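You operate a simulated robot arm through the tools that you are given. There is no shell and no other tool.

You run a simulated two-armed robot. Do the job below in one go: nothing can be reset, and whatever is moved stays where it is left.

TASK
Load the yellow rubber block into the turn plate's pocket and turn the plate half a turn clockwise.
Fine: bring the pocket to the yellow pointer first; shut the upper drawer.

Only the result counts: the job must be done as asked and must still hold three seconds after the hand-in. Knocking over, shifting, dropping, spilling or breaking anything else fails it.

THE ROBOT
Two 7-joint arms with fingered hands on one trunk that stands fixed in place. Base frame: the origin is at the foot of the trunk, x ahead of it, y to its left, z up. Units: mm, degrees, N and s.
The left shoulder is at [73, 157, 1334], the right one opposite. With the tool pointing down near the work surface each hand reaches from about 120 to 840 mm from the base axis, measured 20 degrees to its own side. Payload 4 kg a hand.
Tool frame (each hand has its own): the origin (TCP) lies between the finger pads and is the grasp point; the fingertips stand 30 mm ahead of it; z points along the fingers, y is the line along which they close. Largest opening 104 mm; the body of the gripper starts 35 mm behind the TCP. The gripper is a hand of 3 fingers: y runs from the thumb to the fingers, the wrist lies at [-15, -104, -178] in the tool frame, and closing takes about 1.5 s.
Orientation is that of the tool frame in the base frame, as a unit quaternion [x, y, z, w]. With the fingers straight down and the wrist toward the robot, the tool's x, y and z point along [0, 1, 0], [1, 0, 0] and [0, 0, -1] of the base frame.

THE INTERFACE
- The arms move only by the tool servo_tool. It takes "left_commands", "right_commands" or both (then of equal length, played together; a hand with none holds still); each is a list of rows, each a list of 6 numbers: the shift along the tool's x, y, z in units of 25 mm (1.0 is 25 mm), then the turn, a rotation vector about the tool's x, y, z in units of 5 degrees (1.0 is 5 degrees). In form: [[tx, ty, tz, ax, ay, az], ...]. A call has 1 to 20 rows; each row shifts and turns the commanded pose from where the row before left it, along the tool's axes as they then stand. "left_fingers" and "right_fingers" are, for a hand that has rows, the closure in counts, from 0 (fully open) to 255 (shut), set as the call begins (left out, the last holds). A call with a number of a shift or a turn outside -1 to 1 is refused whole. Rows are played at 5 a second. More than 50 mm and 8.6 degrees between two rows, or a gripper value outside its range, and nothing of the call is played. Where a pose cannot be reached the arm comes as near as it can. A force on the tool above 60 N (or 10 N above the force at the start of the call, whichever is more), or a blocked arm, ends the call early, and 0.2 s more pass. Each finger travels about 153 mm/s and halts on what it meets, pressing with about 23 N; the grip force reading is that of the motor and also rises with nothing between the fingers. The clock runs only during rows and for 0.2 s after the last one: add rows that do not move to give the fingers time. It gives the time, the measured TCP pose, the force on the tool (base axes), the opening and the grip force at its end, in the units of the frame above (readings bear some noise), with the torque about the TCP (base axes, N m) and any sound that the robot's microphone picked up.
- Cameras (640 x 400 px; columns grow to the right, rows downward): "scene" is now at [136.5, 35.9, 1564.7]; the picture's right is [0.37, -0.93, 0.00], its down [-0.51, -0.21, -0.83] and it looks along [0.77, 0.31, -0.55] (base axes); focal length 322 px, centre (320, 200). "left" rides on the left gripper at [-64, -94, -117] in its tool frame; the picture's right is [-0.72, -0.33, 0.61], its down [0.64, -0.65, 0.40] and it looks along [0.27, 0.68, 0.68] (tool axes); focal length 238 px, centre (320, 200). "right" rides on the right gripper at [64, -94, -117] in its tool frame; the picture's right is [-0.72, 0.33, -0.61], its down [-0.64, -0.65, 0.40] and it looks along [-0.27, 0.68, 0.68] (tool axes); focal length 238 px, centre (320, 200). There is no depth. A picture from a camera that has moved, and an enlarged one, comes with that camera's place and axes in the base frame and with its lens.
- camera(camera): a new picture of that camera. No time passes.
- slide_trunk(by): slides the trunk up (or, below 0, down) by that many mm; the arms and the scene camera ride with it, the base frame stays. It gives what a move gives, with no picture.
- curl_fingers(index, middle, thumb_bend, thumb_turn, hand): sets how far each is bent, from 0 (flat) to 100 (curled in); at 30 the hand is open as for a grip, at 70 the pads meet at the TCP. One left out holds its place. A second passes; each finger stops where it meets its share of the squeeze, and holds until it gets a number again. A gripper value or a shape takes the hand back. It gives what a move gives, with no picture; readings hold the bend of each and the force on the fingers (four entries, about 0 where the hand has none), thumb and palm. thumb_turn goes from beside the hand (0) to across from the fingers (100), as for a grip.
- set_grasp(shape, hand): the hand has 3 fingers and takes this shape, open, in about a second: jaw (thumb against the fingers, like two jaws); tri (thumb and two fingers); tip (a fingertip pinch); poke (one finger out to press); point (the index stretched); flat (the hand flat); cup (the hand cupped); fist (a fist). The gripper value then closes the fingers along that shape, each until it touches; the sizes above hold for jaw. It gives what a move gives, with no picture.
- pan_tilt(pan, tilt): turns the head with the scene camera to pan (to the left, within 86 degrees either way) and tilt (down, from -29 to 69), counted from straight ahead of the robot. It gives what a move gives.
- inspect(camera, box): a new picture of the part [left, top, right, bottom] of that camera's present view, enlarged. No time passes.
- finish_job(): hands the job in; it is judged then, once.

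Nothing tells you positions but the pictures and the camera data. Unless the task says otherwise, let go and move clear before handing in.

The tools are called after ">>>" as name(argument=value, ...) on one line, values as JSON. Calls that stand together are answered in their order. servo_tool: Moves the arms, as the interface text tells. Its arguments: {"type":"object","properties":{"left_commands":{"type":"array","items":{"type":"array","items":{"type":"number"}}},"left_fingers":{"type":"number"},"right_commands":{"type":"array","items":{"type":"array","items":{"type":"number"}}},"right_fingers":{"type":"number"}},"required":[]} The other tools are called the same way: slide_trunk (by) slides the trunk up or down; set_grasp (shape, hand) gives the hand a shape; curl_fingers (index, middle, thumb_bend, thumb_turn, hand) moves the fingers one by one; pan_tilt (pan, tilt) turns the head that bears the scene camera; camera (camera) takes a picture; inspect (camera, box) takes an enlarged picture of a part of a camera's view; finish_job () hands the job in.

At the start:

```text
time_s: 0.0
left_ee_pos: [412.8, 360.9, 1385.4]
left_orientation: [0.707, 0.707, -0.002, 0.001]
left_force: [0.1, -0.3, -0.3]
left_torque: [0.0, 0.05, 0.01]
left_width: 103.7
left_gripper_force: 0.1
left_shape: jaw
left_bend: [30.0, 30.0, 30.0, 98.0]
left_finger forces: [0.0, 0.1, 0.0, 0.1, 0.0, 0.0]
right_ee_pos: [441.4, 34.3, 1373.9]
right_orientation: [0.707, 0.707, -0.001, -0.001]
right_force: [0.1, -0.2, -0.2]
right_torque: [-0.01, -0.01, 0.02]
right_width: 103.7
right_gripper_force: 0.3
right_shape: jaw
right_bend: [30.0, 30.0, 30.0, 98.0]
right_finger forces: [0.1, 0.1, 0.0, 0.1, 0.0, 0.0]
trunk travel left (down, up): [-750.0, 190.0]
head pan, tilt: [21.8, 33.5]
```

scene: 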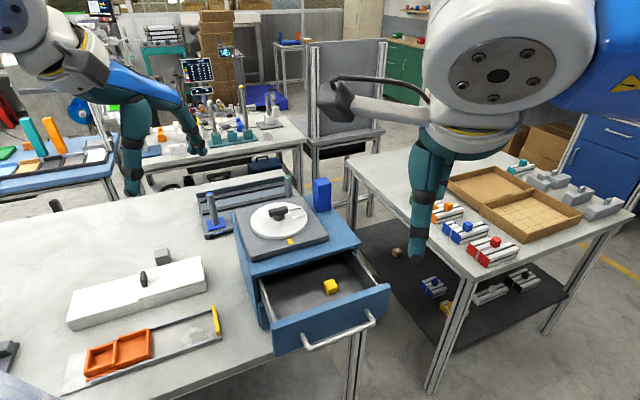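
right: 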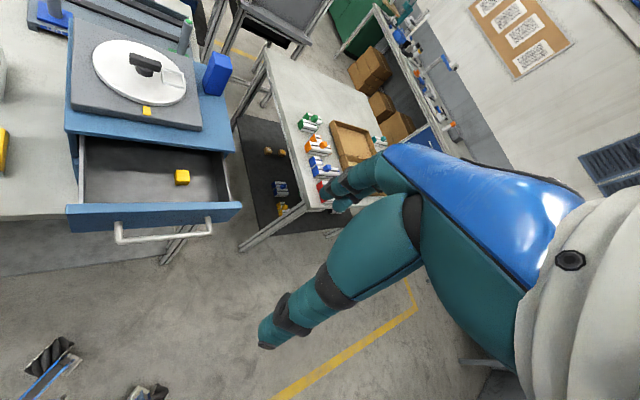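
left: 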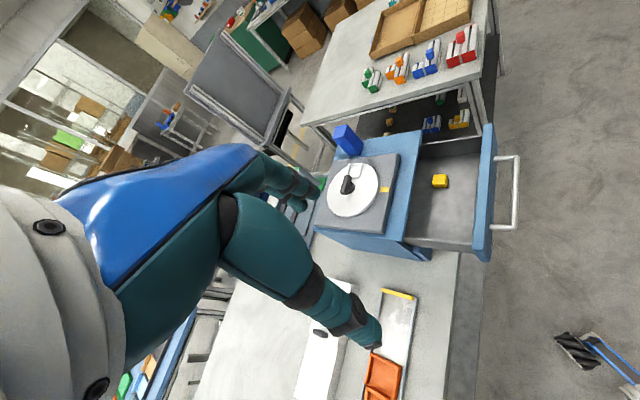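

I see a blue cabinet with an open drawer holding a yellow block, and a white turn plate with a black knob on top of the cabinet. I'll look closer before moving.

>>> inspect(camera="scene", box=[180, 160, 400, 360])

>>> inspect(camera="right", box=[50, 10, 250, 250])

>>> inspect(camera="left", box=[300, 110, 530, 270])

```text
2.00 times, centred on (290, 260) of scene
camera zoom: at [136.5, 35.9, 1564.7], right [0.37, -0.93, 0.0], down [-0.51, -0.21, -0.83], along [0.77, 0.31, -0.55], focal length 645 px, centre (380, 80)
```

zoom: 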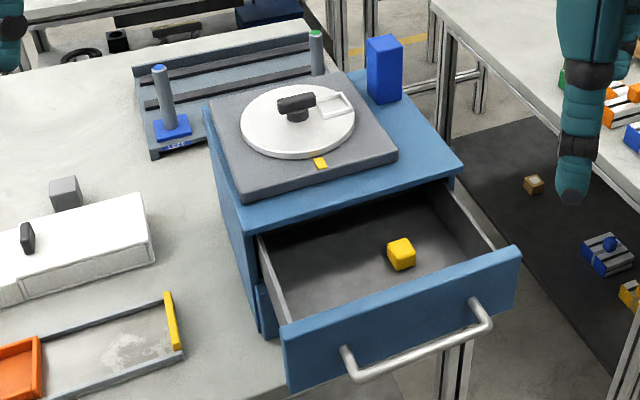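

```text
1.67 times, centred on (150, 130) of right
camera zoom: at [346.3, 99.1, 1490.7], right [0.33, -0.72, 0.61], down [-0.65, -0.64, -0.4], along [0.68, -0.27, -0.68], focal length 397 px, centre (603, 317)
```

zoom: 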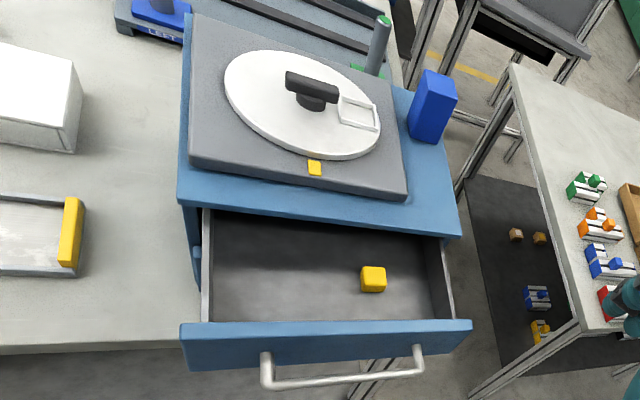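

```text
2.50 times, centred on (415, 190) of left
camera zoom: at [319.8, 296.2, 1504.6], right [-0.33, -0.72, -0.61], down [-0.65, 0.64, -0.4], along [0.68, 0.27, -0.68], focal length 596 px, centre (82, 225)
```

zoom: 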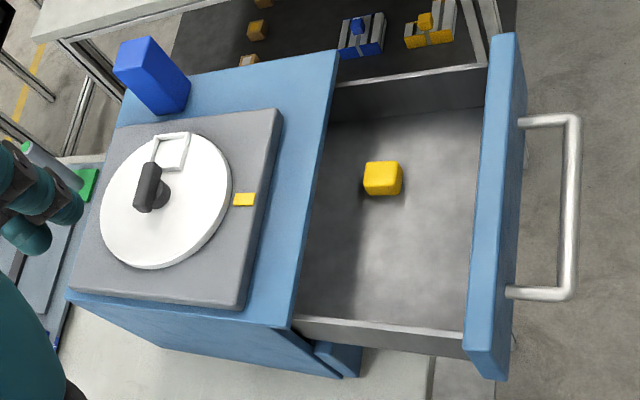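

The cabinet appears turned about 45° with its front facing the robot. I put the plate centre near (715, 381, 1058), the block near (649, 212, 948) and the pocket about 100° counter-clockwise of the yellow pointer. I'll move the left hand to hover above the plate.

>>> servo_tool(left_commands=[[0.06, 0.93, 0.3, 0, 0, 0], [0.06, 0.93, 0.3, 0, 0, 0], [0.06, 0.93, 0.3, 0, 0, 0], [0.06, 0.93, 0.3, 0, 0, 0], [0.06, 0.93, 0.3, 0, 0, 0], [0.06, 0.93, 0.3, 0, 0, 0], [0.06, 0.93, 0.3, 0, 0, 0], [0.06, 0.93, 0.3, 0, 0, 0], [0.06, 0.93, 0.3, 0, 0, 0], [0.06, 0.93, 0.3, 0, 0, 0], [0.06, 0.93, 0.3, 0, 0, 0], [0.06, 0.93, 0.3, 0, 0, 0], [0.06, 0.93, 0.3, 0, 0, 0]])

>>> camera(camera="left")

>>> camera(camera="scene")

```text
time_s: 2.8
left_ee_pos: [714.0, 378.7, 1288.6]
left_orientation: [0.707, 0.707, 0.0, -0.001]
left_force: [1.2, 0.5, 0.0]
left_torque: [0.0, 0.0, -0.03]
left_width: 103.8
left_gripper_force: 0.0
left_shape: jaw
left_bend: [30.0, 30.0, 30.0, 98.0]
left_finger forces: [0.0, 0.1, 0.1, 0.0, 0.0, 0.1]
right_ee_pos: [441.4, 33.5, 1373.8]
right_orientation: [0.706, 0.708, -0.001, 0.0]
right_force: [-0.9, -0.4, -0.2]
right_torque: [-0.03, 0.03, 0.02]
right_width: 103.5
right_gripper_force: 0.1
right_shape: jaw
right_bend: [30.0, 30.0, 30.0, 98.0]
right_finger forces: [0.0, 0.0, 0.1, 0.0, 0.0, 0.0]
trunk travel left (down, up): [-750.0, 190.0]
head pan, tilt: [21.8, 33.5]
```

```text
taken
camera left: at [621.7, 314.9, 1406.9], right [-0.33, -0.72, -0.61], down [-0.65, 0.64, -0.4], along [0.68, 0.27, -0.68], focal length 238 px, centre (320, 200)
```

left: 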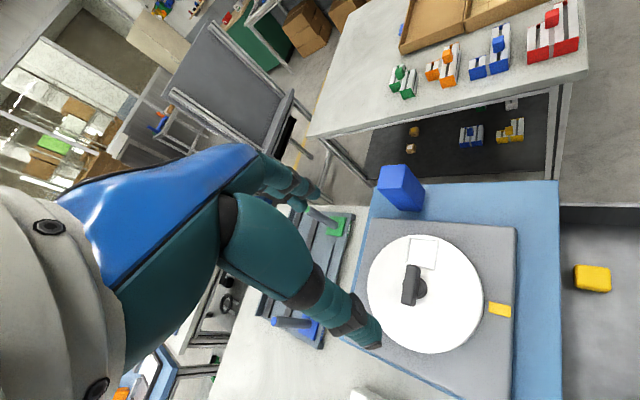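

```text
taken
camera scene: at [139.8, 34.5, 1564.5], right [0.37, -0.93, 0.0], down [-0.52, -0.21, -0.83], along [0.77, 0.31, -0.55], focal length 322 px, centre (320, 200)
```

scene: 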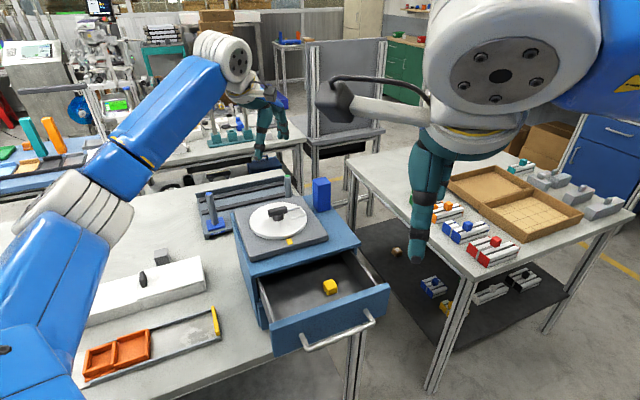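

>>> inspect(camera="left", box=[340, 210, 560, 400])

>>> inspect(camera="scene", box=[220, 170, 370, 270])

```text
2.11 times, centred on (450, 305) of left
camera zoom: at [621.7, 314.9, 1406.9], right [-0.33, -0.72, -0.61], down [-0.65, 0.64, -0.4], along [0.68, 0.27, -0.68], focal length 502 px, centre (46, -21)
```

zoom: 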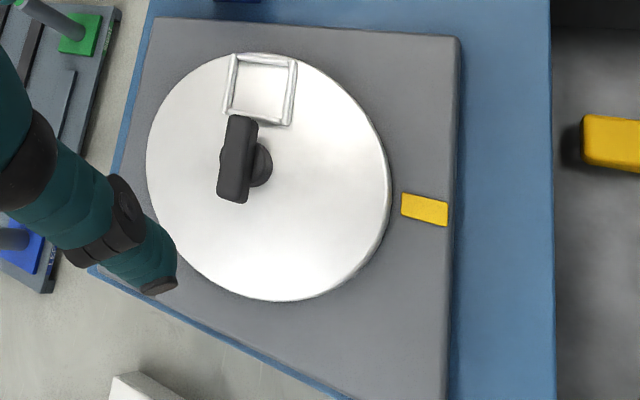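

```text
4.00 times, centred on (295, 220) of scene
camera zoom: at [139.8, 34.5, 1564.5], right [0.37, -0.93, 0.0], down [-0.52, -0.21, -0.83], along [0.77, 0.31, -0.55], focal length 1290 px, centre (420, 120)
```

zoom: 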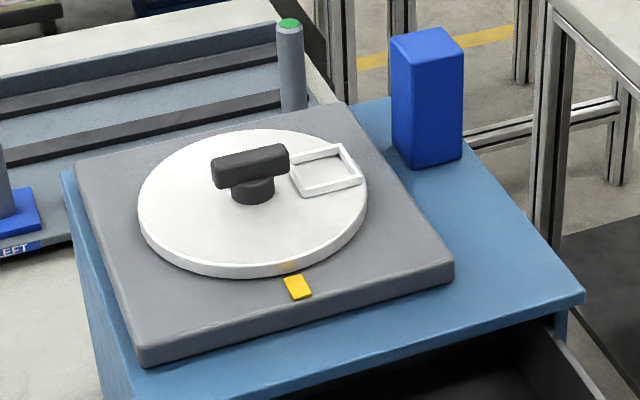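

>>> servo_tool(left_commands=[[0, 0, 0.27, 0, 0, -0.9636], [0, 0, 0.27, 0, 0, -0.9636], [0, 0, 0.27, 0, 0, -0.9636], [0, 0, 0.27, 0, 0, -0.9636], [0, 0, 0.27, 0, 0, -0.9636], [0, 0, 0.27, 0, 0, -0.9636], [0, 0, 0.27, 0, 0, -0.9636], [0, 0, 0.27, 0, 0, -0.9636], [0, 0, 0.27, 0, 0, -0.9636], [0, 0, 0.27, 0, 0, -0.9636], [0, 0, 0.27, 0, 0, -0.9636], [0, 0, 0, 0, 0, 0]])

>>> camera(camera="left")

>>> camera(camera="scene")

```text
time_s: 5.4
left_ee_pos: [713.3, 378.7, 1214.0]
left_orientation: [0.316, 0.949, 0.0, 0.0]
left_force: [-0.9, 0.4, 0.2]
left_torque: [0.0, 0.0, 0.01]
left_width: 103.9
left_gripper_force: 0.1
left_shape: jaw
left_bend: [30.0, 30.0, 30.0, 98.0]
left_finger forces: [0.1, 0.1, 0.1, 0.1, 0.0, 0.0]
right_ee_pos: [440.0, 34.1, 1375.1]
right_orientation: [0.707, 0.707, 0.0, 0.0]
right_force: [-0.8, 1.0, 0.5]
right_torque: [0.02, -0.01, 0.0]
right_width: 103.7
right_gripper_force: 0.0
right_shape: jaw
right_bend: [30.0, 30.0, 30.0, 98.0]
right_finger forces: [0.1, 0.0, 0.0, 0.1, 0.0, 0.0]
trunk travel left (down, up): [-750.0, 190.0]
head pan, tilt: [21.8, 33.5]
```

```text
taken
camera left: at [708.7, 264.6, 1332.6], right [0.38, -0.69, -0.61], down [-0.9, -0.14, -0.4], along [0.2, 0.71, -0.68], focal length 238 px, centre (320, 200)
```

left: 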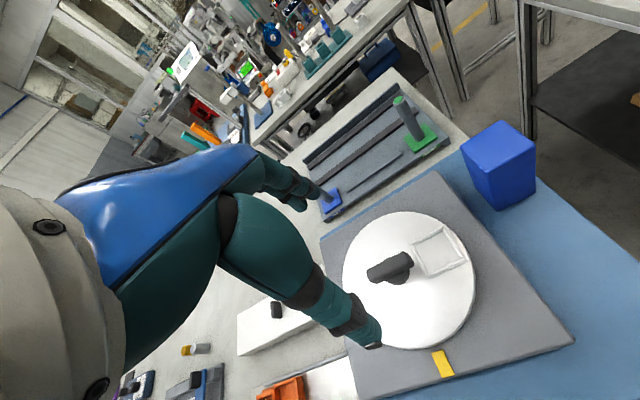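

```text
taken
camera scene: at [138.0, 34.8, 1564.6], right [0.37, -0.93, 0.0], down [-0.51, -0.21, -0.83], along [0.77, 0.31, -0.55], focal length 322 px, centre (320, 200)
```

scene: 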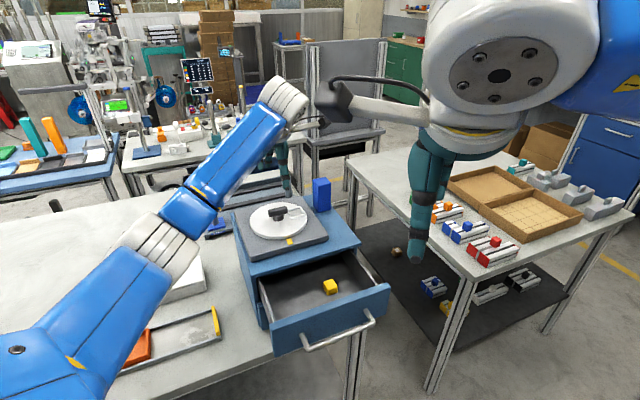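

>>> inspect(camera="left", box=[320, 180, 520, 390])

```text
1.90 times, centred on (420, 285) of left
camera zoom: at [708.7, 264.6, 1332.6], right [0.38, -0.69, -0.61], down [-0.9, -0.14, -0.4], along [0.2, 0.71, -0.68], focal length 454 px, centre (130, 38)
```

zoom: 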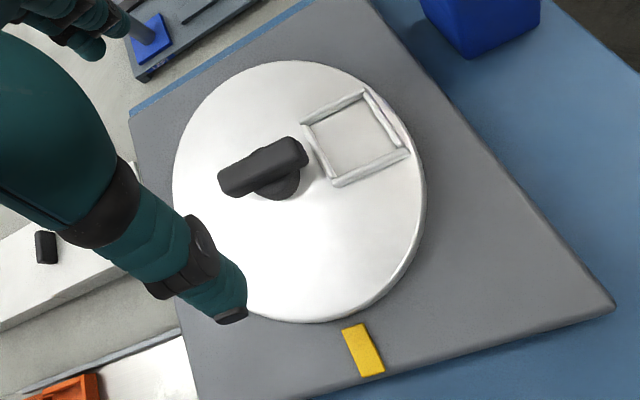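

>>> servo_tool(left_commands=[[0, 0, 0, 0, 0, 0.8], [0, 0, 0, 0, 0, 0.8], [-0.068, 0.255, 0.4, 0, 0, 0], [0, 0, 0.5, 0, 0, 0], [0, 0, 0.5, 0, 0, 0], [0, 0, 0.5, 0, 0, 0], [0, 0, 0.5, 0, 0, 0], [0, 0, 0.4, 0, 0, 0], [0, 0, 0, 0, 0, 0]])

>>> camera(camera="left")

>>> inspect(camera="scene", box=[180, 130, 400, 270])

```text
time_s: 7.4
left_ee_pos: [718.8, 383.6, 1143.8]
left_orientation: [0.382, 0.924, 0.0, 0.0]
left_force: [-0.1, 0.3, -0.3]
left_torque: [0.05, 0.03, 0.03]
left_width: 103.7
left_gripper_force: 0.1
left_shape: jaw
left_bend: [30.0, 30.0, 30.0, 98.0]
left_finger forces: [0.1, 0.0, 0.1, 0.0, 0.1, 0.0]
right_ee_pos: [438.9, 34.9, 1374.5]
right_orientation: [0.707, 0.708, 0.0, 0.0]
right_force: [-0.2, 0.5, 0.6]
right_torque: [0.01, 0.0, 0.04]
right_width: 103.7
right_gripper_force: 0.1
right_shape: jaw
right_bend: [30.0, 30.0, 30.0, 98.0]
right_finger forces: [0.0, 0.0, 0.1, 0.0, 0.1, 0.0]
trunk travel left (down, up): [-750.0, 190.0]
head pan, tilt: [21.8, 33.5]
```

```text
taken
camera left: at [698.3, 271.0, 1262.8], right [0.28, -0.74, -0.61], down [-0.91, -0.01, -0.4], along [0.29, 0.67, -0.68], focal length 238 px, centre (320, 200)
```

left: 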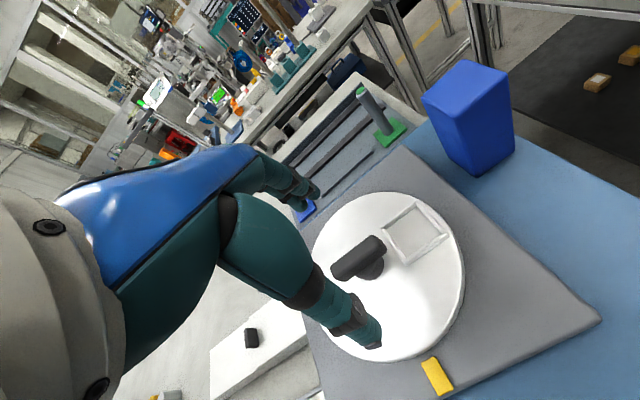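

```text
2.86 times, centred on (290, 200) of scene
camera zoom: at [137.8, 35.0, 1564.7], right [0.37, -0.93, 0.0], down [-0.51, -0.21, -0.83], along [0.77, 0.31, -0.55], focal length 921 px, centre (406, 200)
```

zoom: 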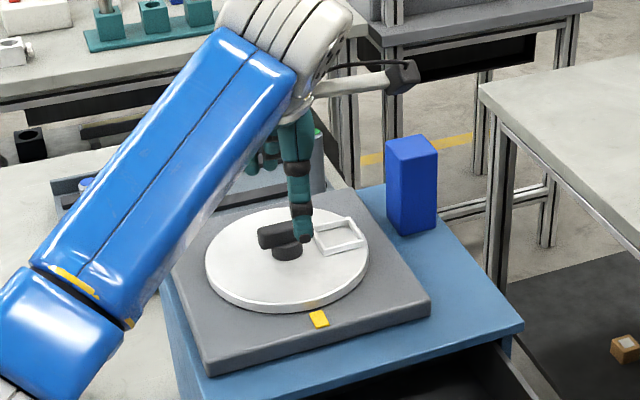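

>>> servo_tool(left_commands=[[-0.15, -0.11, 0.3, 0, 0, 0], [0, 0, 0.4, 0, 0, 0], [0, 0, 0.4, 0, 0, 0], [0, 0, 0.4, 0, 0, 0], [0, 0, 0, 0, 0, 0]])

>>> camera(camera="left")

>>> inspect(camera="scene", box=[220, 150, 370, 250])

```text
time_s: 8.6
left_ee_pos: [718.2, 378.6, 1104.5]
left_orientation: [0.382, 0.924, -0.001, 0.0]
left_force: [-0.2, 0.3, -1.0]
left_torque: [-0.01, 0.04, 0.0]
left_width: 103.8
left_gripper_force: 0.1
left_shape: jaw
left_bend: [30.0, 30.0, 30.0, 98.0]
left_finger forces: [0.1, 0.0, 0.0, 0.1, 0.0, 0.0]
right_ee_pos: [439.7, 33.3, 1375.5]
right_orientation: [0.708, 0.707, 0.0, 0.0]
right_force: [0.6, 0.8, -0.7]
right_torque: [-0.01, 0.03, 0.02]
right_width: 103.9
right_gripper_force: 0.0
right_shape: jaw
right_bend: [30.0, 30.0, 30.0, 98.0]
right_finger forces: [0.0, 0.0, 0.1, 0.0, 0.1, 0.0]
trunk travel left (down, up): [-750.0, 190.0]
head pan, tilt: [21.8, 33.5]
```

```text
taken
camera left: at [698.7, 266.0, 1223.8], right [0.28, -0.74, -0.61], down [-0.91, -0.01, -0.4], along [0.29, 0.67, -0.68], focal length 238 px, centre (320, 200)
```

left: 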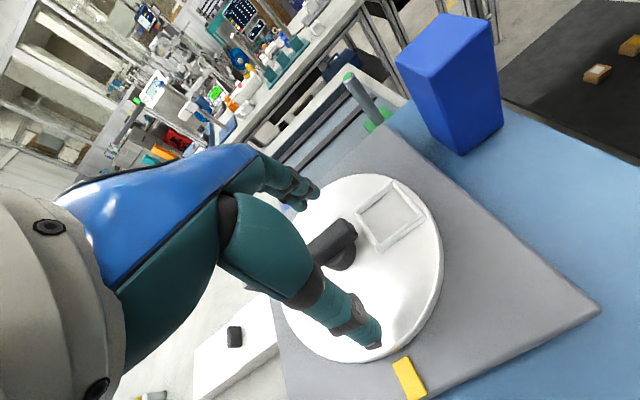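

```text
4.00 times, centred on (295, 200) of scene
camera zoom: at [138.0, 34.8, 1564.6], right [0.37, -0.93, 0.0], down [-0.51, -0.21, -0.83], along [0.77, 0.31, -0.55], focal length 1290 px, centre (420, 200)
```

zoom: 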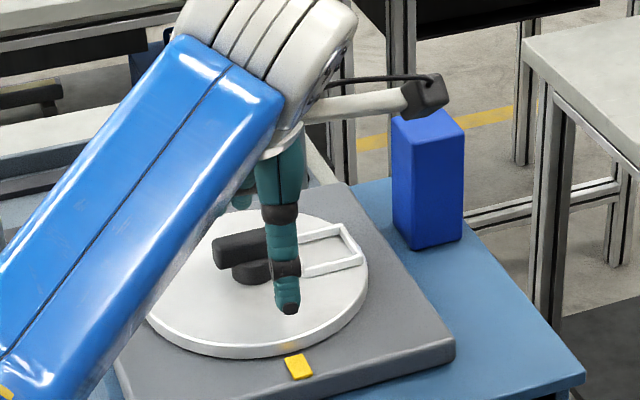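

>>> servo_tool(left_commands=[[0, 0, 0, 0, 0, 0], [0, 0, 0, 0, 0, 0], [0, 0, 0, 0, 0, 0], [0, 0, 0, 0, 0, 0], [0, 0, 0, 0, 0, 0], [0, 0, 0, 0, 0, 0], [0, 0, 0, 0, 0, 0], [0, 0, 0, 0, 0, 0], [0, 0, 0, 0, 0, 0]], left_fingers=255)

>>> camera(camera="left")

>>> inspect(camera="scene", box=[220, 150, 370, 250])

```text
time_s: 10.6
left_ee_pos: [719.3, 378.8, 1105.3]
left_orientation: [0.382, 0.924, 0.0, 0.0]
left_force: [0.9, -1.2, -0.5]
left_torque: [0.08, -0.09, -0.01]
left_width: 10.7
left_gripper_force: 23.3
left_shape: jaw
left_bend: [73.0, 57.0, 70.0, 100.0]
left_finger forces: [13.2, 7.7, 0.1, 0.0, 20.2, 0.0]
right_ee_pos: [440.7, 33.1, 1374.6]
right_orientation: [0.707, 0.707, -0.001, 0.0]
right_force: [-0.4, -1.0, -0.5]
right_torque: [0.0, -0.01, 0.0]
right_width: 103.8
right_gripper_force: 0.0
right_shape: jaw
right_bend: [30.0, 30.0, 30.0, 98.0]
right_finger forces: [0.0, 0.0, 0.0, 0.0, 0.1, 0.0]
trunk travel left (down, up): [-750.0, 190.0]
head pan, tilt: [21.8, 33.5]
```

```text
taken
camera left: at [698.8, 266.0, 1224.0], right [0.28, -0.74, -0.61], down [-0.91, -0.01, -0.4], along [0.29, 0.67, -0.68], focal length 238 px, centre (320, 200)
```

left: 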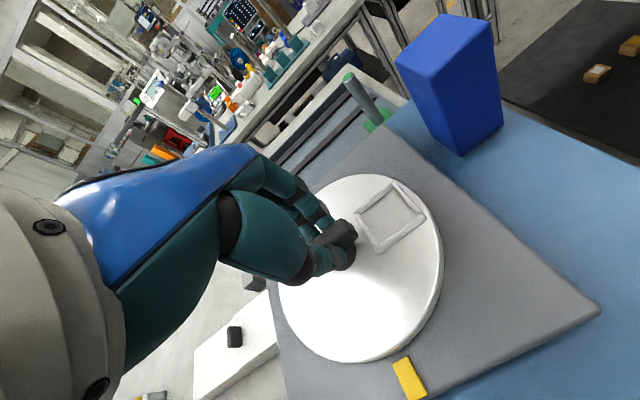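

```text
4.00 times, centred on (295, 200) of scene
camera zoom: at [138.2, 34.9, 1564.6], right [0.37, -0.93, 0.0], down [-0.51, -0.21, -0.83], along [0.77, 0.31, -0.55], focal length 1290 px, centre (420, 200)
```

zoom: 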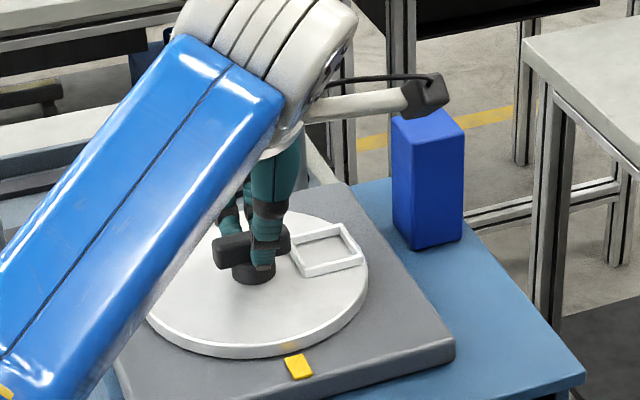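

>>> servo_tool(left_commands=[[0, 0, 0, 0, 0, 0.7], [0, 0, 0, 0, 0, 0.7], [0, 0, 0, 0, 0, 0.7], [0, 0, 0, 0, 0, 0.7], [0, 0, 0, 0, 0, 0]])

>>> camera(camera="left")

>>> inspect(camera="scene", box=[220, 150, 370, 250])

```text
time_s: 11.8
left_ee_pos: [718.2, 380.2, 1105.1]
left_orientation: [0.491, 0.871, 0.0, 0.0]
left_force: [-6.2, 3.4, -1.1]
left_torque: [0.07, 0.19, 0.17]
left_width: 9.8
left_gripper_force: 22.1
left_shape: jaw
left_bend: [73.0, 61.0, 70.0, 100.0]
left_finger forces: [17.3, 3.7, 0.0, 0.0, 22.7, 0.0]
right_ee_pos: [439.1, 35.1, 1374.1]
right_orientation: [0.707, 0.707, -0.001, 0.0]
right_force: [0.4, -0.5, -0.3]
right_torque: [-0.02, 0.0, -0.01]
right_width: 103.5
right_gripper_force: 0.1
right_shape: jaw
right_bend: [30.0, 30.0, 30.0, 98.0]
right_finger forces: [0.0, 0.1, 0.0, 0.1, 0.0, 0.0]
trunk travel left (down, up): [-750.0, 190.0]
head pan, tilt: [21.8, 33.5]
```

```text
taken
camera left: at [671.9, 276.1, 1224.2], right [0.09, -0.78, -0.61], down [-0.89, 0.21, -0.4], along [0.45, 0.58, -0.68], focal length 238 px, centre (320, 200)
```

left: 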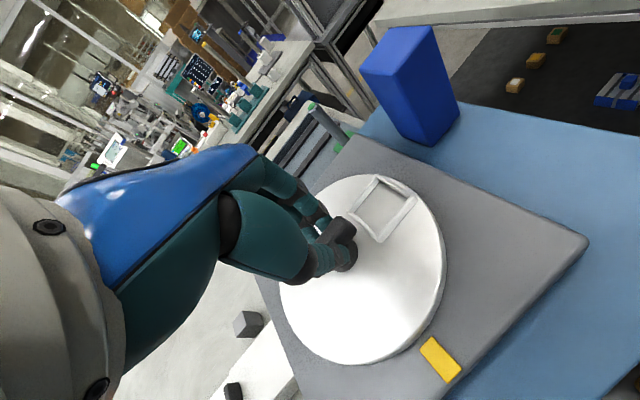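

```text
4.00 times, centred on (295, 200) of scene
camera zoom: at [136.4, 37.3, 1564.7], right [0.37, -0.93, 0.0], down [-0.51, -0.21, -0.83], along [0.77, 0.31, -0.55], focal length 1290 px, centre (420, 200)
```

zoom: 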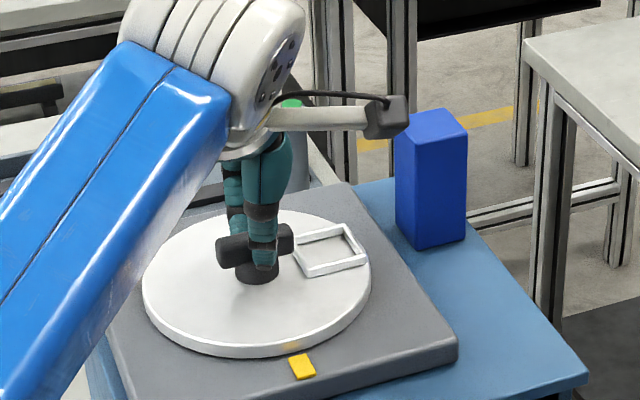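

>>> servo_tool(left_commands=[[0, 0, 0, 0, 0, 0.7], [0, 0, 0, 0, 0, 0.7], [0, 0, 0, 0, 0, 0.7], [0, 0, 0, 0, 0, 0.7], [0, 0, 0, 0, 0, 0]])

>>> inspect(camera="left", box=[220, 130, 480, 400])

>>> inspect(camera="scene", box=[240, 180, 340, 250])

```text
time_s: 13.0
left_ee_pos: [718.3, 380.0, 1105.7]
left_orientation: [0.594, 0.804, -0.001, 0.001]
left_force: [-7.4, 12.3, -1.5]
left_torque: [0.26, 0.19, 0.3]
left_width: 9.6
left_gripper_force: 22.8
left_shape: jaw
left_bend: [73.0, 73.0, 70.0, 100.0]
left_finger forces: [22.8, 2.2, 0.0, 0.0, 23.4, 0.0]
right_ee_pos: [438.9, 37.8, 1374.1]
right_orientation: [0.707, 0.707, 0.0, 0.001]
right_force: [0.5, -0.4, -0.5]
right_torque: [0.01, 0.01, 0.02]
right_width: 103.6
right_gripper_force: 0.0
right_shape: jaw
right_bend: [30.0, 30.0, 30.0, 98.0]
right_finger forces: [0.0, 0.0, 0.1, 0.0, 0.1, 0.0]
trunk travel left (down, up): [-750.0, 190.0]
head pan, tilt: [21.8, 33.5]
```

```text
1.48 times, centred on (350, 265) of left
camera zoom: at [648.3, 292.3, 1224.4], right [-0.1, -0.78, -0.61], down [-0.81, 0.42, -0.41], along [0.57, 0.46, -0.68], focal length 353 px, centre (276, 104)
```

zoom: 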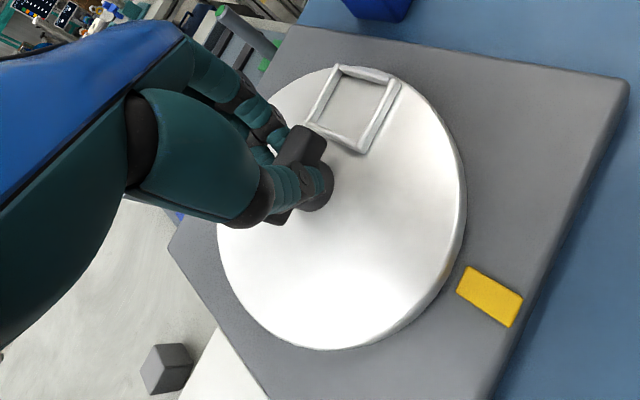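

```text
5.71 times, centred on (290, 215) of scene
camera zoom: at [135.7, 41.3, 1564.7], right [0.37, -0.93, 0.0], down [-0.51, -0.21, -0.83], along [0.77, 0.31, -0.55], focal length 1843 px, centre (491, 114)
```

zoom: 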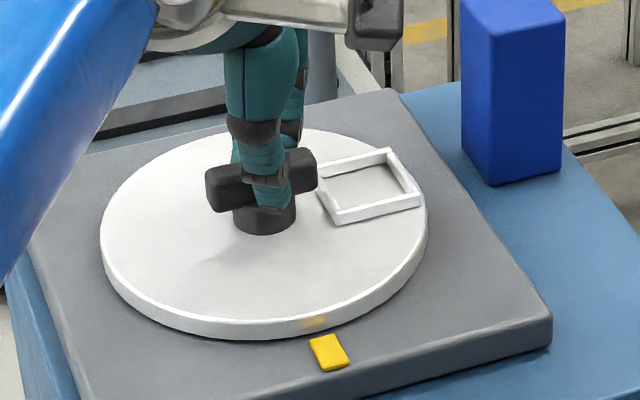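

>>> servo_tool(left_commands=[[0, 0, 0, 0, 0, 0.7], [0, 0, 0, 0, 0, 0.7], [0, 0, 0, 0, 0, 0.7], [0, 0, 0, 0, 0, 0.7], [0, 0, 0, 0, 0, 0]])

>>> inspect(camera="left", box=[220, 130, 480, 400])

>>> inspect(camera="scene", box=[240, 180, 340, 250])

```text
time_s: 14.2
left_ee_pos: [719.4, 383.3, 1105.2]
left_orientation: [0.687, 0.726, 0.0, 0.001]
left_force: [-4.9, 18.8, -1.0]
left_torque: [0.49, 0.09, 0.47]
left_width: 9.3
left_gripper_force: 23.0
left_shape: jaw
left_bend: [73.0, 74.0, 71.0, 98.0]
left_finger forces: [31.0, 0.5, 0.0, 0.0, 22.5, 0.0]
right_ee_pos: [438.9, 39.4, 1375.1]
right_orientation: [0.707, 0.708, 0.0, 0.001]
right_force: [0.5, 0.3, 0.4]
right_torque: [-0.02, 0.01, 0.0]
right_width: 103.5
right_gripper_force: 0.0
right_shape: jaw
right_bend: [30.0, 30.0, 30.0, 98.0]
right_finger forces: [0.0, 0.0, 0.1, 0.0, 0.0, 0.0]
trunk travel left (down, up): [-750.0, 190.0]
head pan, tilt: [21.8, 33.5]
```

```text
1.48 times, centred on (350, 265) of left
camera zoom: at [629.4, 314.1, 1224.4], right [-0.29, -0.74, -0.61], down [-0.69, 0.6, -0.41], along [0.67, 0.3, -0.68], focal length 353 px, centre (276, 104)
```

zoom: 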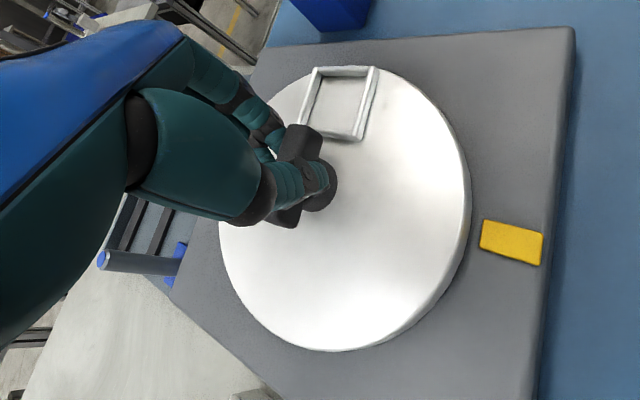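

```text
5.71 times, centred on (290, 215) of scene
camera zoom: at [136.6, 45.4, 1564.5], right [0.37, -0.93, 0.01], down [-0.51, -0.21, -0.83], along [0.77, 0.31, -0.56], focal length 1843 px, centre (491, 114)
```

zoom: 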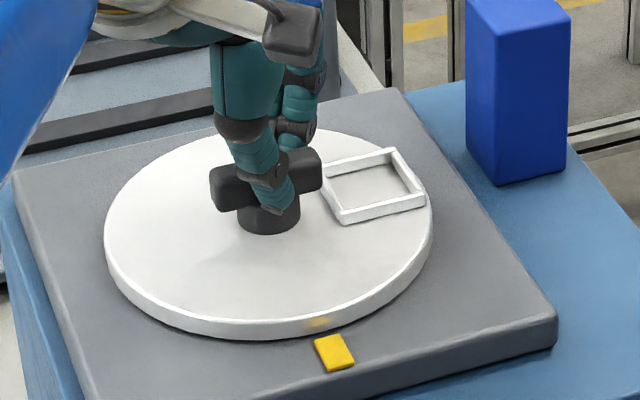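

The plate hasn't turned under this grip; the hand is twisting relative to the bar, with about 0.47 Nm of torque. I'll wait a moment to see whether it creeps.

>>> servo_tool(left_commands=[[0, 0, 0, 0, 0, 0.5], [0, 0, 0, 0, 0, 0.5], [0, 0, 0, 0, 0, 0], [0, 0, 0, 0, 0, 0], [0, 0, 0, 0, 0, 0], [0, 0, 0, 0, 0, 0], [0, 0, 0, 0, 0, 0], [0, 0, 0, 0, 0, 0]])

>>> inspect(camera="scene", box=[240, 180, 340, 250])

>>> inspect(camera="left", box=[260, 160, 380, 240])

```text
time_s: 16.0
left_ee_pos: [719.6, 383.9, 1105.5]
left_orientation: [0.718, 0.696, 0.0, 0.0]
left_force: [-3.0, 22.0, -0.3]
left_torque: [0.53, 0.07, 0.56]
left_width: 9.2
left_gripper_force: 22.6
left_shape: jaw
left_bend: [73.0, 74.0, 71.0, 98.0]
left_finger forces: [35.2, 0.3, 0.0, 0.0, 22.6, 0.0]
right_ee_pos: [439.7, 40.1, 1374.3]
right_orientation: [0.707, 0.707, -0.002, 0.002]
right_force: [-1.2, -0.7, -0.9]
right_torque: [-0.01, -0.04, 0.03]
right_width: 103.4
right_gripper_force: 0.0
right_shape: jaw
right_bend: [30.0, 30.0, 30.0, 98.0]
right_finger forces: [0.0, 0.0, 0.0, 0.1, 0.1, 0.1]
trunk travel left (down, up): [-750.0, 190.0]
head pan, tilt: [21.8, 33.5]
```

```text
5.71 times, centred on (290, 215) of scene
camera zoom: at [136.7, 47.2, 1564.4], right [0.37, -0.93, 0.01], down [-0.51, -0.21, -0.83], along [0.77, 0.3, -0.56], focal length 1843 px, centre (491, 114)
```

zoom: 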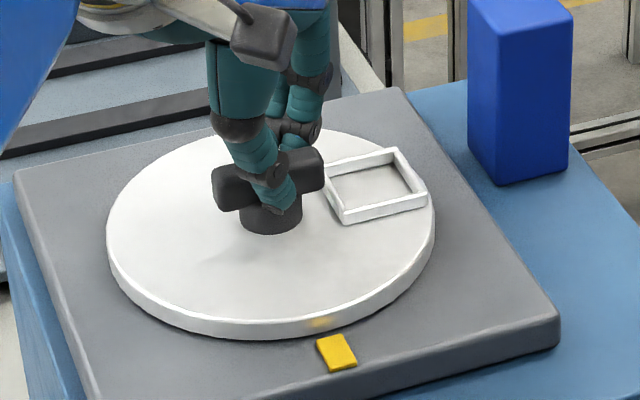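

```text
5.00 times, centred on (320, 200) of left
camera zoom: at [623.8, 322.6, 1224.3], right [-0.35, -0.71, -0.61], down [-0.63, 0.66, -0.41], along [0.69, 0.25, -0.68], focal length 1192 px, centre (320, 200)
```

zoom: 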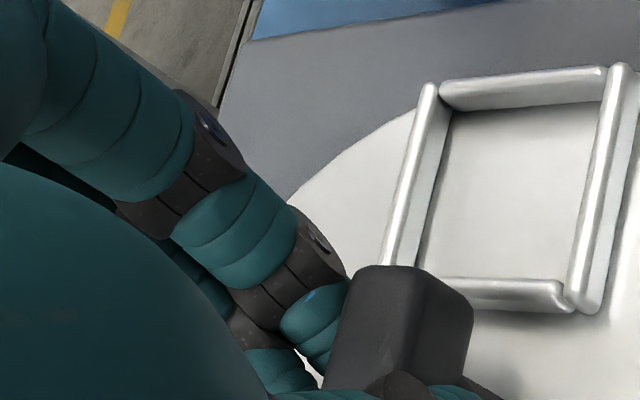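

Still no motion at 0.56 Nm clockwise, so it may be against a stop or very stiff. I'll unwind and test the counter-clockwise direction gently.

>>> servo_tool(left_commands=[[0, 0, 0, 0, 0, -0.9], [0, 0, 0, 0, 0, -0.9], [0, 0, 0, 0, 0, -0.9], [0, 0, 0, 0, 0, -0.9], [0, 0, 0, 0, 0, -0.9], [0, 0, 0, 0, 0, -0.9], [0, 0, 0, 0, 0, -0.9], [0, 0, 0, 0, 0, -0.9], [0, 0, 0, 0, 0, -0.9], [0, 0, 0, 0, 0, -0.9], [0, 0, 0, 0, 0, -0.9], [0, 0, 0, 0, 0, 0]])

>>> inspect(camera="scene", box=[240, 180, 340, 250])

```text
time_s: 18.6
left_ee_pos: [720.1, 378.1, 1105.8]
left_orientation: [0.363, 0.932, -0.001, 0.0]
left_force: [-2.1, -1.0, -5.6]
left_torque: [0.0, 0.08, -0.02]
left_width: 9.9
left_gripper_force: 22.9
left_shape: jaw
left_bend: [73.0, 59.0, 70.0, 100.0]
left_finger forces: [12.0, 8.5, 0.1, 0.0, 22.5, 0.0]
right_ee_pos: [441.2, 35.6, 1373.8]
right_orientation: [0.707, 0.707, 0.0, 0.0]
right_force: [-0.5, -0.7, -0.8]
right_torque: [-0.01, 0.02, 0.02]
right_width: 103.6
right_gripper_force: 0.1
right_shape: jaw
right_bend: [30.0, 30.0, 30.0, 98.0]
right_finger forces: [0.1, 0.0, 0.1, 0.0, 0.0, 0.0]
trunk travel left (down, up): [-750.0, 190.0]
head pan, tilt: [21.8, 33.5]
```

```text
5.71 times, centred on (290, 215) of scene
camera zoom: at [138.5, 35.6, 1564.6], right [0.37, -0.93, 0.0], down [-0.51, -0.21, -0.83], along [0.77, 0.31, -0.55], focal length 1843 px, centre (491, 114)
```

zoom: 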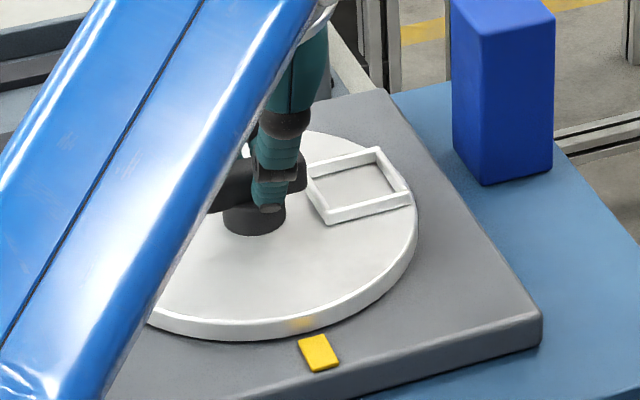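

>>> servo_tool(left_commands=[[0, 0, 0, 0, 0, -0.8], [0, 0, 0, 0, 0, -0.8], [0, 0, 0, 0, 0, -0.8], [0, 0, 0, 0, 0, -0.8], [0, 0, 0, 0, 0, -0.8], [0, 0, 0, 0, 0, -0.8], [0, 0, 0, 0, 0, 0], [0, 0, 0, 0, 0, 0]])

>>> inspect(camera="scene", box=[240, 180, 340, 250])

>>> camera(camera="left")

```text
time_s: 20.4
left_ee_pos: [723.3, 377.5, 1105.1]
left_orientation: [0.16, 0.987, 0.0, 0.0]
left_force: [8.6, 1.8, 0.9]
left_torque: [0.07, -0.14, -0.08]
left_width: 10.5
left_gripper_force: 23.3
left_shape: jaw
left_bend: [73.0, 59.0, 70.0, 100.0]
left_finger forces: [15.2, 8.9, 0.0, 0.0, 19.7, 0.0]
right_ee_pos: [442.4, 35.2, 1373.2]
right_orientation: [0.707, 0.707, 0.0, 0.0]
right_force: [0.8, -0.8, -0.4]
right_torque: [0.0, -0.02, 0.02]
right_width: 103.6
right_gripper_force: 0.1
right_shape: jaw
right_bend: [30.0, 30.0, 30.0, 98.0]
right_finger forces: [0.1, 0.0, 0.0, 0.0, 0.0, 0.0]
trunk travel left (down, up): [-750.0, 190.0]
head pan, tilt: [21.8, 33.5]
```

```text
5.71 times, centred on (290, 215) of scene
camera zoom: at [141.3, 35.3, 1564.4], right [0.37, -0.93, 0.0], down [-0.52, -0.21, -0.83], along [0.77, 0.31, -0.56], focal length 1843 px, centre (491, 114)
```

zoom: 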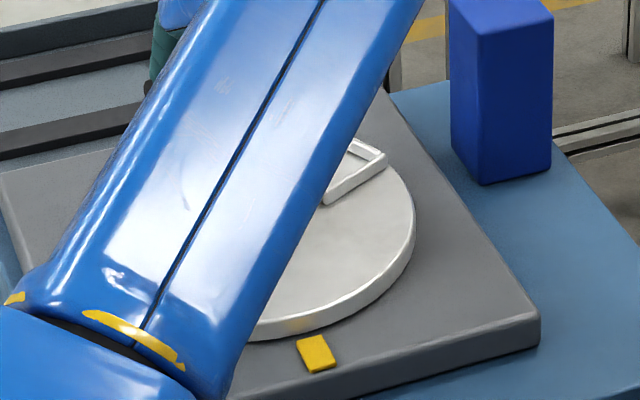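

```text
taken
camera left: at [753.8, 268.0, 1224.6], right [0.58, -0.54, -0.61], down [-0.81, -0.42, -0.4], along [-0.04, 0.73, -0.68], focal length 238 px, centre (320, 200)
```

left: 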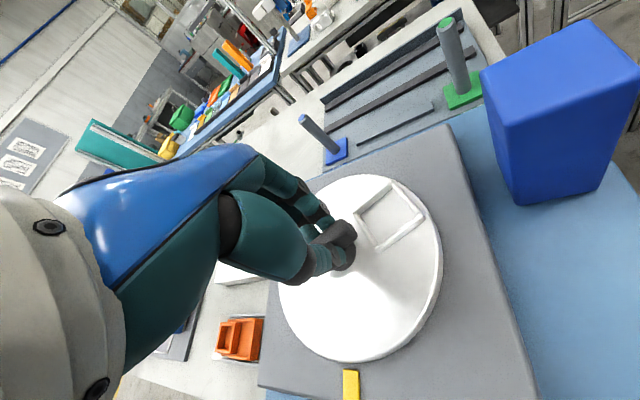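

Counter-clockwise turns it easily (0.08 Nm), so the plate was at a clockwise stop. I'll bring the pocket to the pointer by going counter-clockwise about 270° in total, checking how far the wrist can go.

>>> servo_tool(left_commands=[[0, 0.014, 0, 0, 0, -0.8], [0, 0.014, 0, 0, 0, -0.8], [0, 0.014, 0, 0, 0, -0.8], [0, 0.014, 0, 0, 0, -0.8], [0, 0.014, 0, 0, 0, -0.8], [0, 0.014, 0, 0, 0, -0.8], [0, 0, 0, 0, 0, 0]])

>>> camera(camera="scene")

>>> camera(camera="left")

```text
time_s: 22.0
left_ee_pos: [723.1, 380.2, 1106.0]
left_orientation: [-0.049, 0.999, -0.001, -0.001]
left_force: [9.9, 0.5, 1.4]
left_torque: [0.04, -0.2, -0.05]
left_width: 10.1
left_gripper_force: 22.7
left_shape: jaw
left_bend: [73.0, 59.0, 70.0, 100.0]
left_finger forces: [14.6, 5.9, 0.0, 0.0, 21.7, 0.0]
right_ee_pos: [440.9, 34.1, 1373.9]
right_orientation: [0.708, 0.707, -0.001, 0.0]
right_force: [-0.5, 0.2, 0.3]
right_torque: [0.0, 0.02, -0.03]
right_width: 103.7
right_gripper_force: 0.1
right_shape: jaw
right_bend: [30.0, 30.0, 30.0, 98.0]
right_finger forces: [0.0, 0.0, 0.0, 0.1, 0.0, 0.0]
trunk travel left (down, up): [-750.0, 190.0]
head pan, tilt: [21.8, 33.5]
```

```text
taken
camera scene: at [142.0, 34.6, 1564.3], right [0.37, -0.93, 0.0], down [-0.52, -0.21, -0.83], along [0.77, 0.31, -0.56], focal length 322 px, centre (320, 200)
```

scene: 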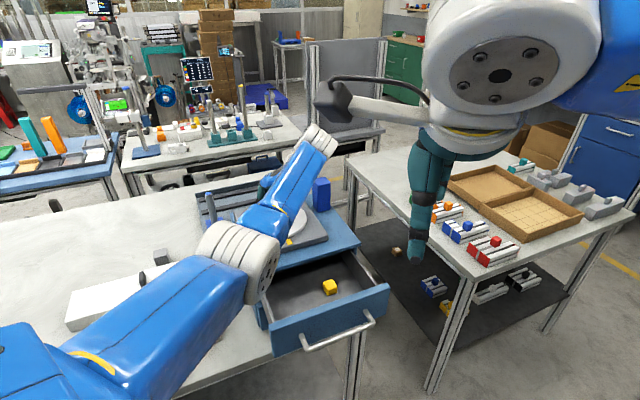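

```text
taken
camera left: at [796.6, 291.9, 1224.4], right [0.75, -0.25, -0.61], down [-0.57, -0.71, -0.4], along [-0.33, 0.65, -0.68], focal length 238 px, centre (320, 200)
```

left: 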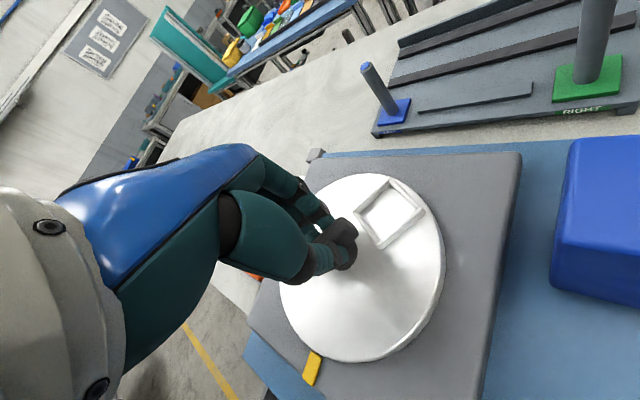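

>>> servo_tool(left_commands=[[0, 0.014, 0, 0, 0, -0.8], [0, 0.014, 0, 0, 0, -0.8], [0, 0.014, 0, 0, 0, -0.8], [0, 0.014, 0, 0, 0, -0.8], [0, 0.014, 0, 0, 0, -0.8], [0, 0, 0, 0, 0, 0]])

>>> camera(camera="scene")

>>> camera(camera="left")

```text
time_s: 23.4
left_ee_pos: [707.8, 375.0, 1103.2]
left_orientation: [-0.219, 0.976, 0.0, 0.001]
left_force: [29.0, 1.5, 7.5]
left_torque: [0.01, -0.74, -0.32]
left_width: 9.3
left_gripper_force: 23.5
left_shape: jaw
left_bend: [73.0, 74.0, 71.0, 93.0]
left_finger forces: [9.9, 0.3, 0.1, 0.0, 37.5, 0.0]
left hand out of reach, approached as far as the arm can: row 3, 4, 5
right_ee_pos: [446.1, 33.8, 1371.7]
right_orientation: [0.707, 0.707, -0.003, -0.001]
right_force: [0.4, -0.5, 0.0]
right_torque: [0.0, 0.0, -0.03]
right_width: 103.8
right_gripper_force: 0.1
right_shape: jaw
right_bend: [30.0, 30.0, 30.0, 98.0]
right_finger forces: [0.1, 0.0, 0.0, 0.1, 0.1, 0.0]
trunk travel left (down, up): [-750.0, 190.0]
head pan, tilt: [21.8, 33.5]
```

```text
taken
camera scene: at [147.2, 33.8, 1563.9], right [0.37, -0.93, 0.0], down [-0.52, -0.2, -0.83], along [0.77, 0.31, -0.56], focal length 322 px, centre (320, 200)
```

scene: 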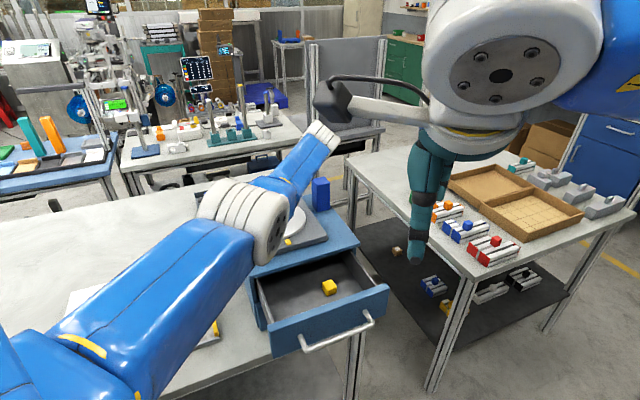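

```text
taken
camera left: at [807.1, 316.1, 1224.1], right [0.79, 0.01, -0.61], down [-0.3, -0.86, -0.41], along [-0.53, 0.5, -0.68], focal length 238 px, centre (320, 200)
```

left: 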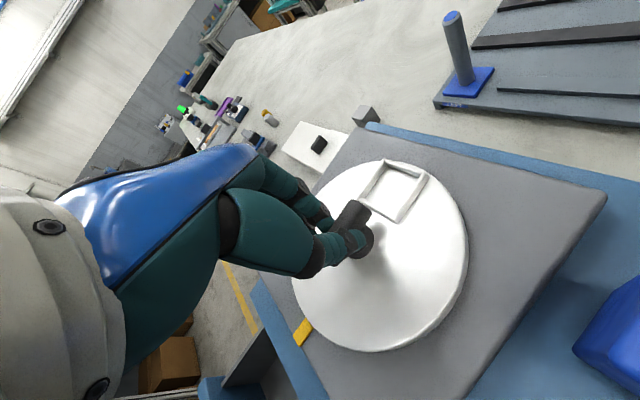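

Reach ends around ψ≈103°. I'll back off a bit, release the bar and regrasp from the other side.

>>> servo_tool(left_commands=[[0, -0.014, 0, 0, 0, 0.8], [0, -0.014, 0, 0, 0, 0.8], [0, -0.014, 0, 0, 0, 0.8], [0, 0, 0, 0, 0, 0]])

>>> servo_tool(left_commands=[[0, 0, 0, 0, 0, 0], [0, 0, 0, 0, 0, 0], [0, 0, 0, 0, 0, 0], [0, 0, 0, 0, 0, 0], [0, 0, 0, 0, 0, 0]], left_fingers=0)

>>> camera(camera="left")

```text
time_s: 24.4
left_ee_pos: [705.8, 375.3, 1104.6]
left_orientation: [-0.117, 0.993, 0.001, 0.001]
left_force: [31.7, 5.4, 10.2]
left_torque: [0.3, -0.65, -0.15]
left_width: 9.0
left_gripper_force: 23.4
left_shape: jaw
left_bend: [74.0, 74.0, 71.0, 92.0]
left_finger forces: [21.8, 0.0, 0.0, 0.0, 29.4, 0.0]
right_ee_pos: [445.7, 35.6, 1372.5]
right_orientation: [0.707, 0.707, -0.002, -0.002]
right_force: [-0.6, 0.2, 0.2]
right_torque: [-0.05, 0.0, -0.02]
right_width: 103.4
right_gripper_force: 0.0
right_shape: jaw
right_bend: [30.0, 30.0, 30.0, 98.0]
right_finger forces: [0.0, 0.0, 0.0, 0.1, 0.2, 0.0]
trunk travel left (down, up): [-750.0, 190.0]
head pan, tilt: [21.8, 33.5]
```

```text
time_s: 25.6
left_ee_pos: [696.9, 373.0, 1107.2]
left_orientation: [-0.119, 0.993, 0.001, 0.0]
left_force: [0.6, 0.2, -0.5]
left_torque: [0.03, 0.01, -0.02]
left_width: 103.5
left_gripper_force: 0.2
left_shape: jaw
left_bend: [30.0, 30.0, 30.0, 98.0]
left_finger forces: [0.0, 0.0, 0.1, 0.0, 0.1, 0.1]
right_ee_pos: [437.8, 33.3, 1374.6]
right_orientation: [0.707, 0.707, 0.0, 0.0]
right_force: [-0.7, -0.1, 0.4]
right_torque: [0.03, 0.02, -0.02]
right_width: 103.9
right_gripper_force: 0.1
right_shape: jaw
right_bend: [30.0, 30.0, 30.0, 98.0]
right_finger forces: [0.0, 0.0, 0.0, 0.0, 0.0, 0.0]
trunk travel left (down, up): [-750.0, 190.0]
head pan, tilt: [21.8, 33.5]
```

```text
taken
camera left: at [781.7, 296.3, 1226.2], right [0.78, -0.15, -0.61], down [-0.47, -0.78, -0.4], along [-0.42, 0.6, -0.68], focal length 238 px, centre (320, 200)
```

left: 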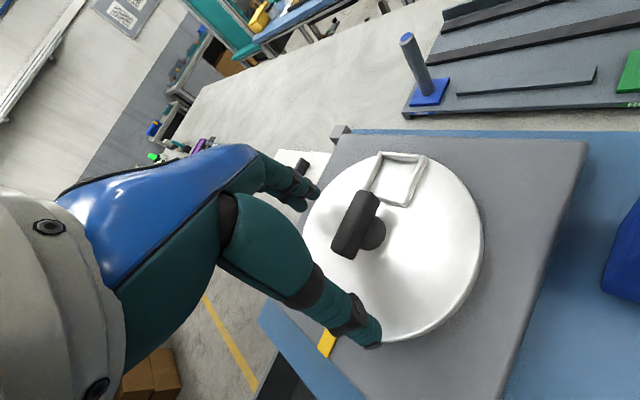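

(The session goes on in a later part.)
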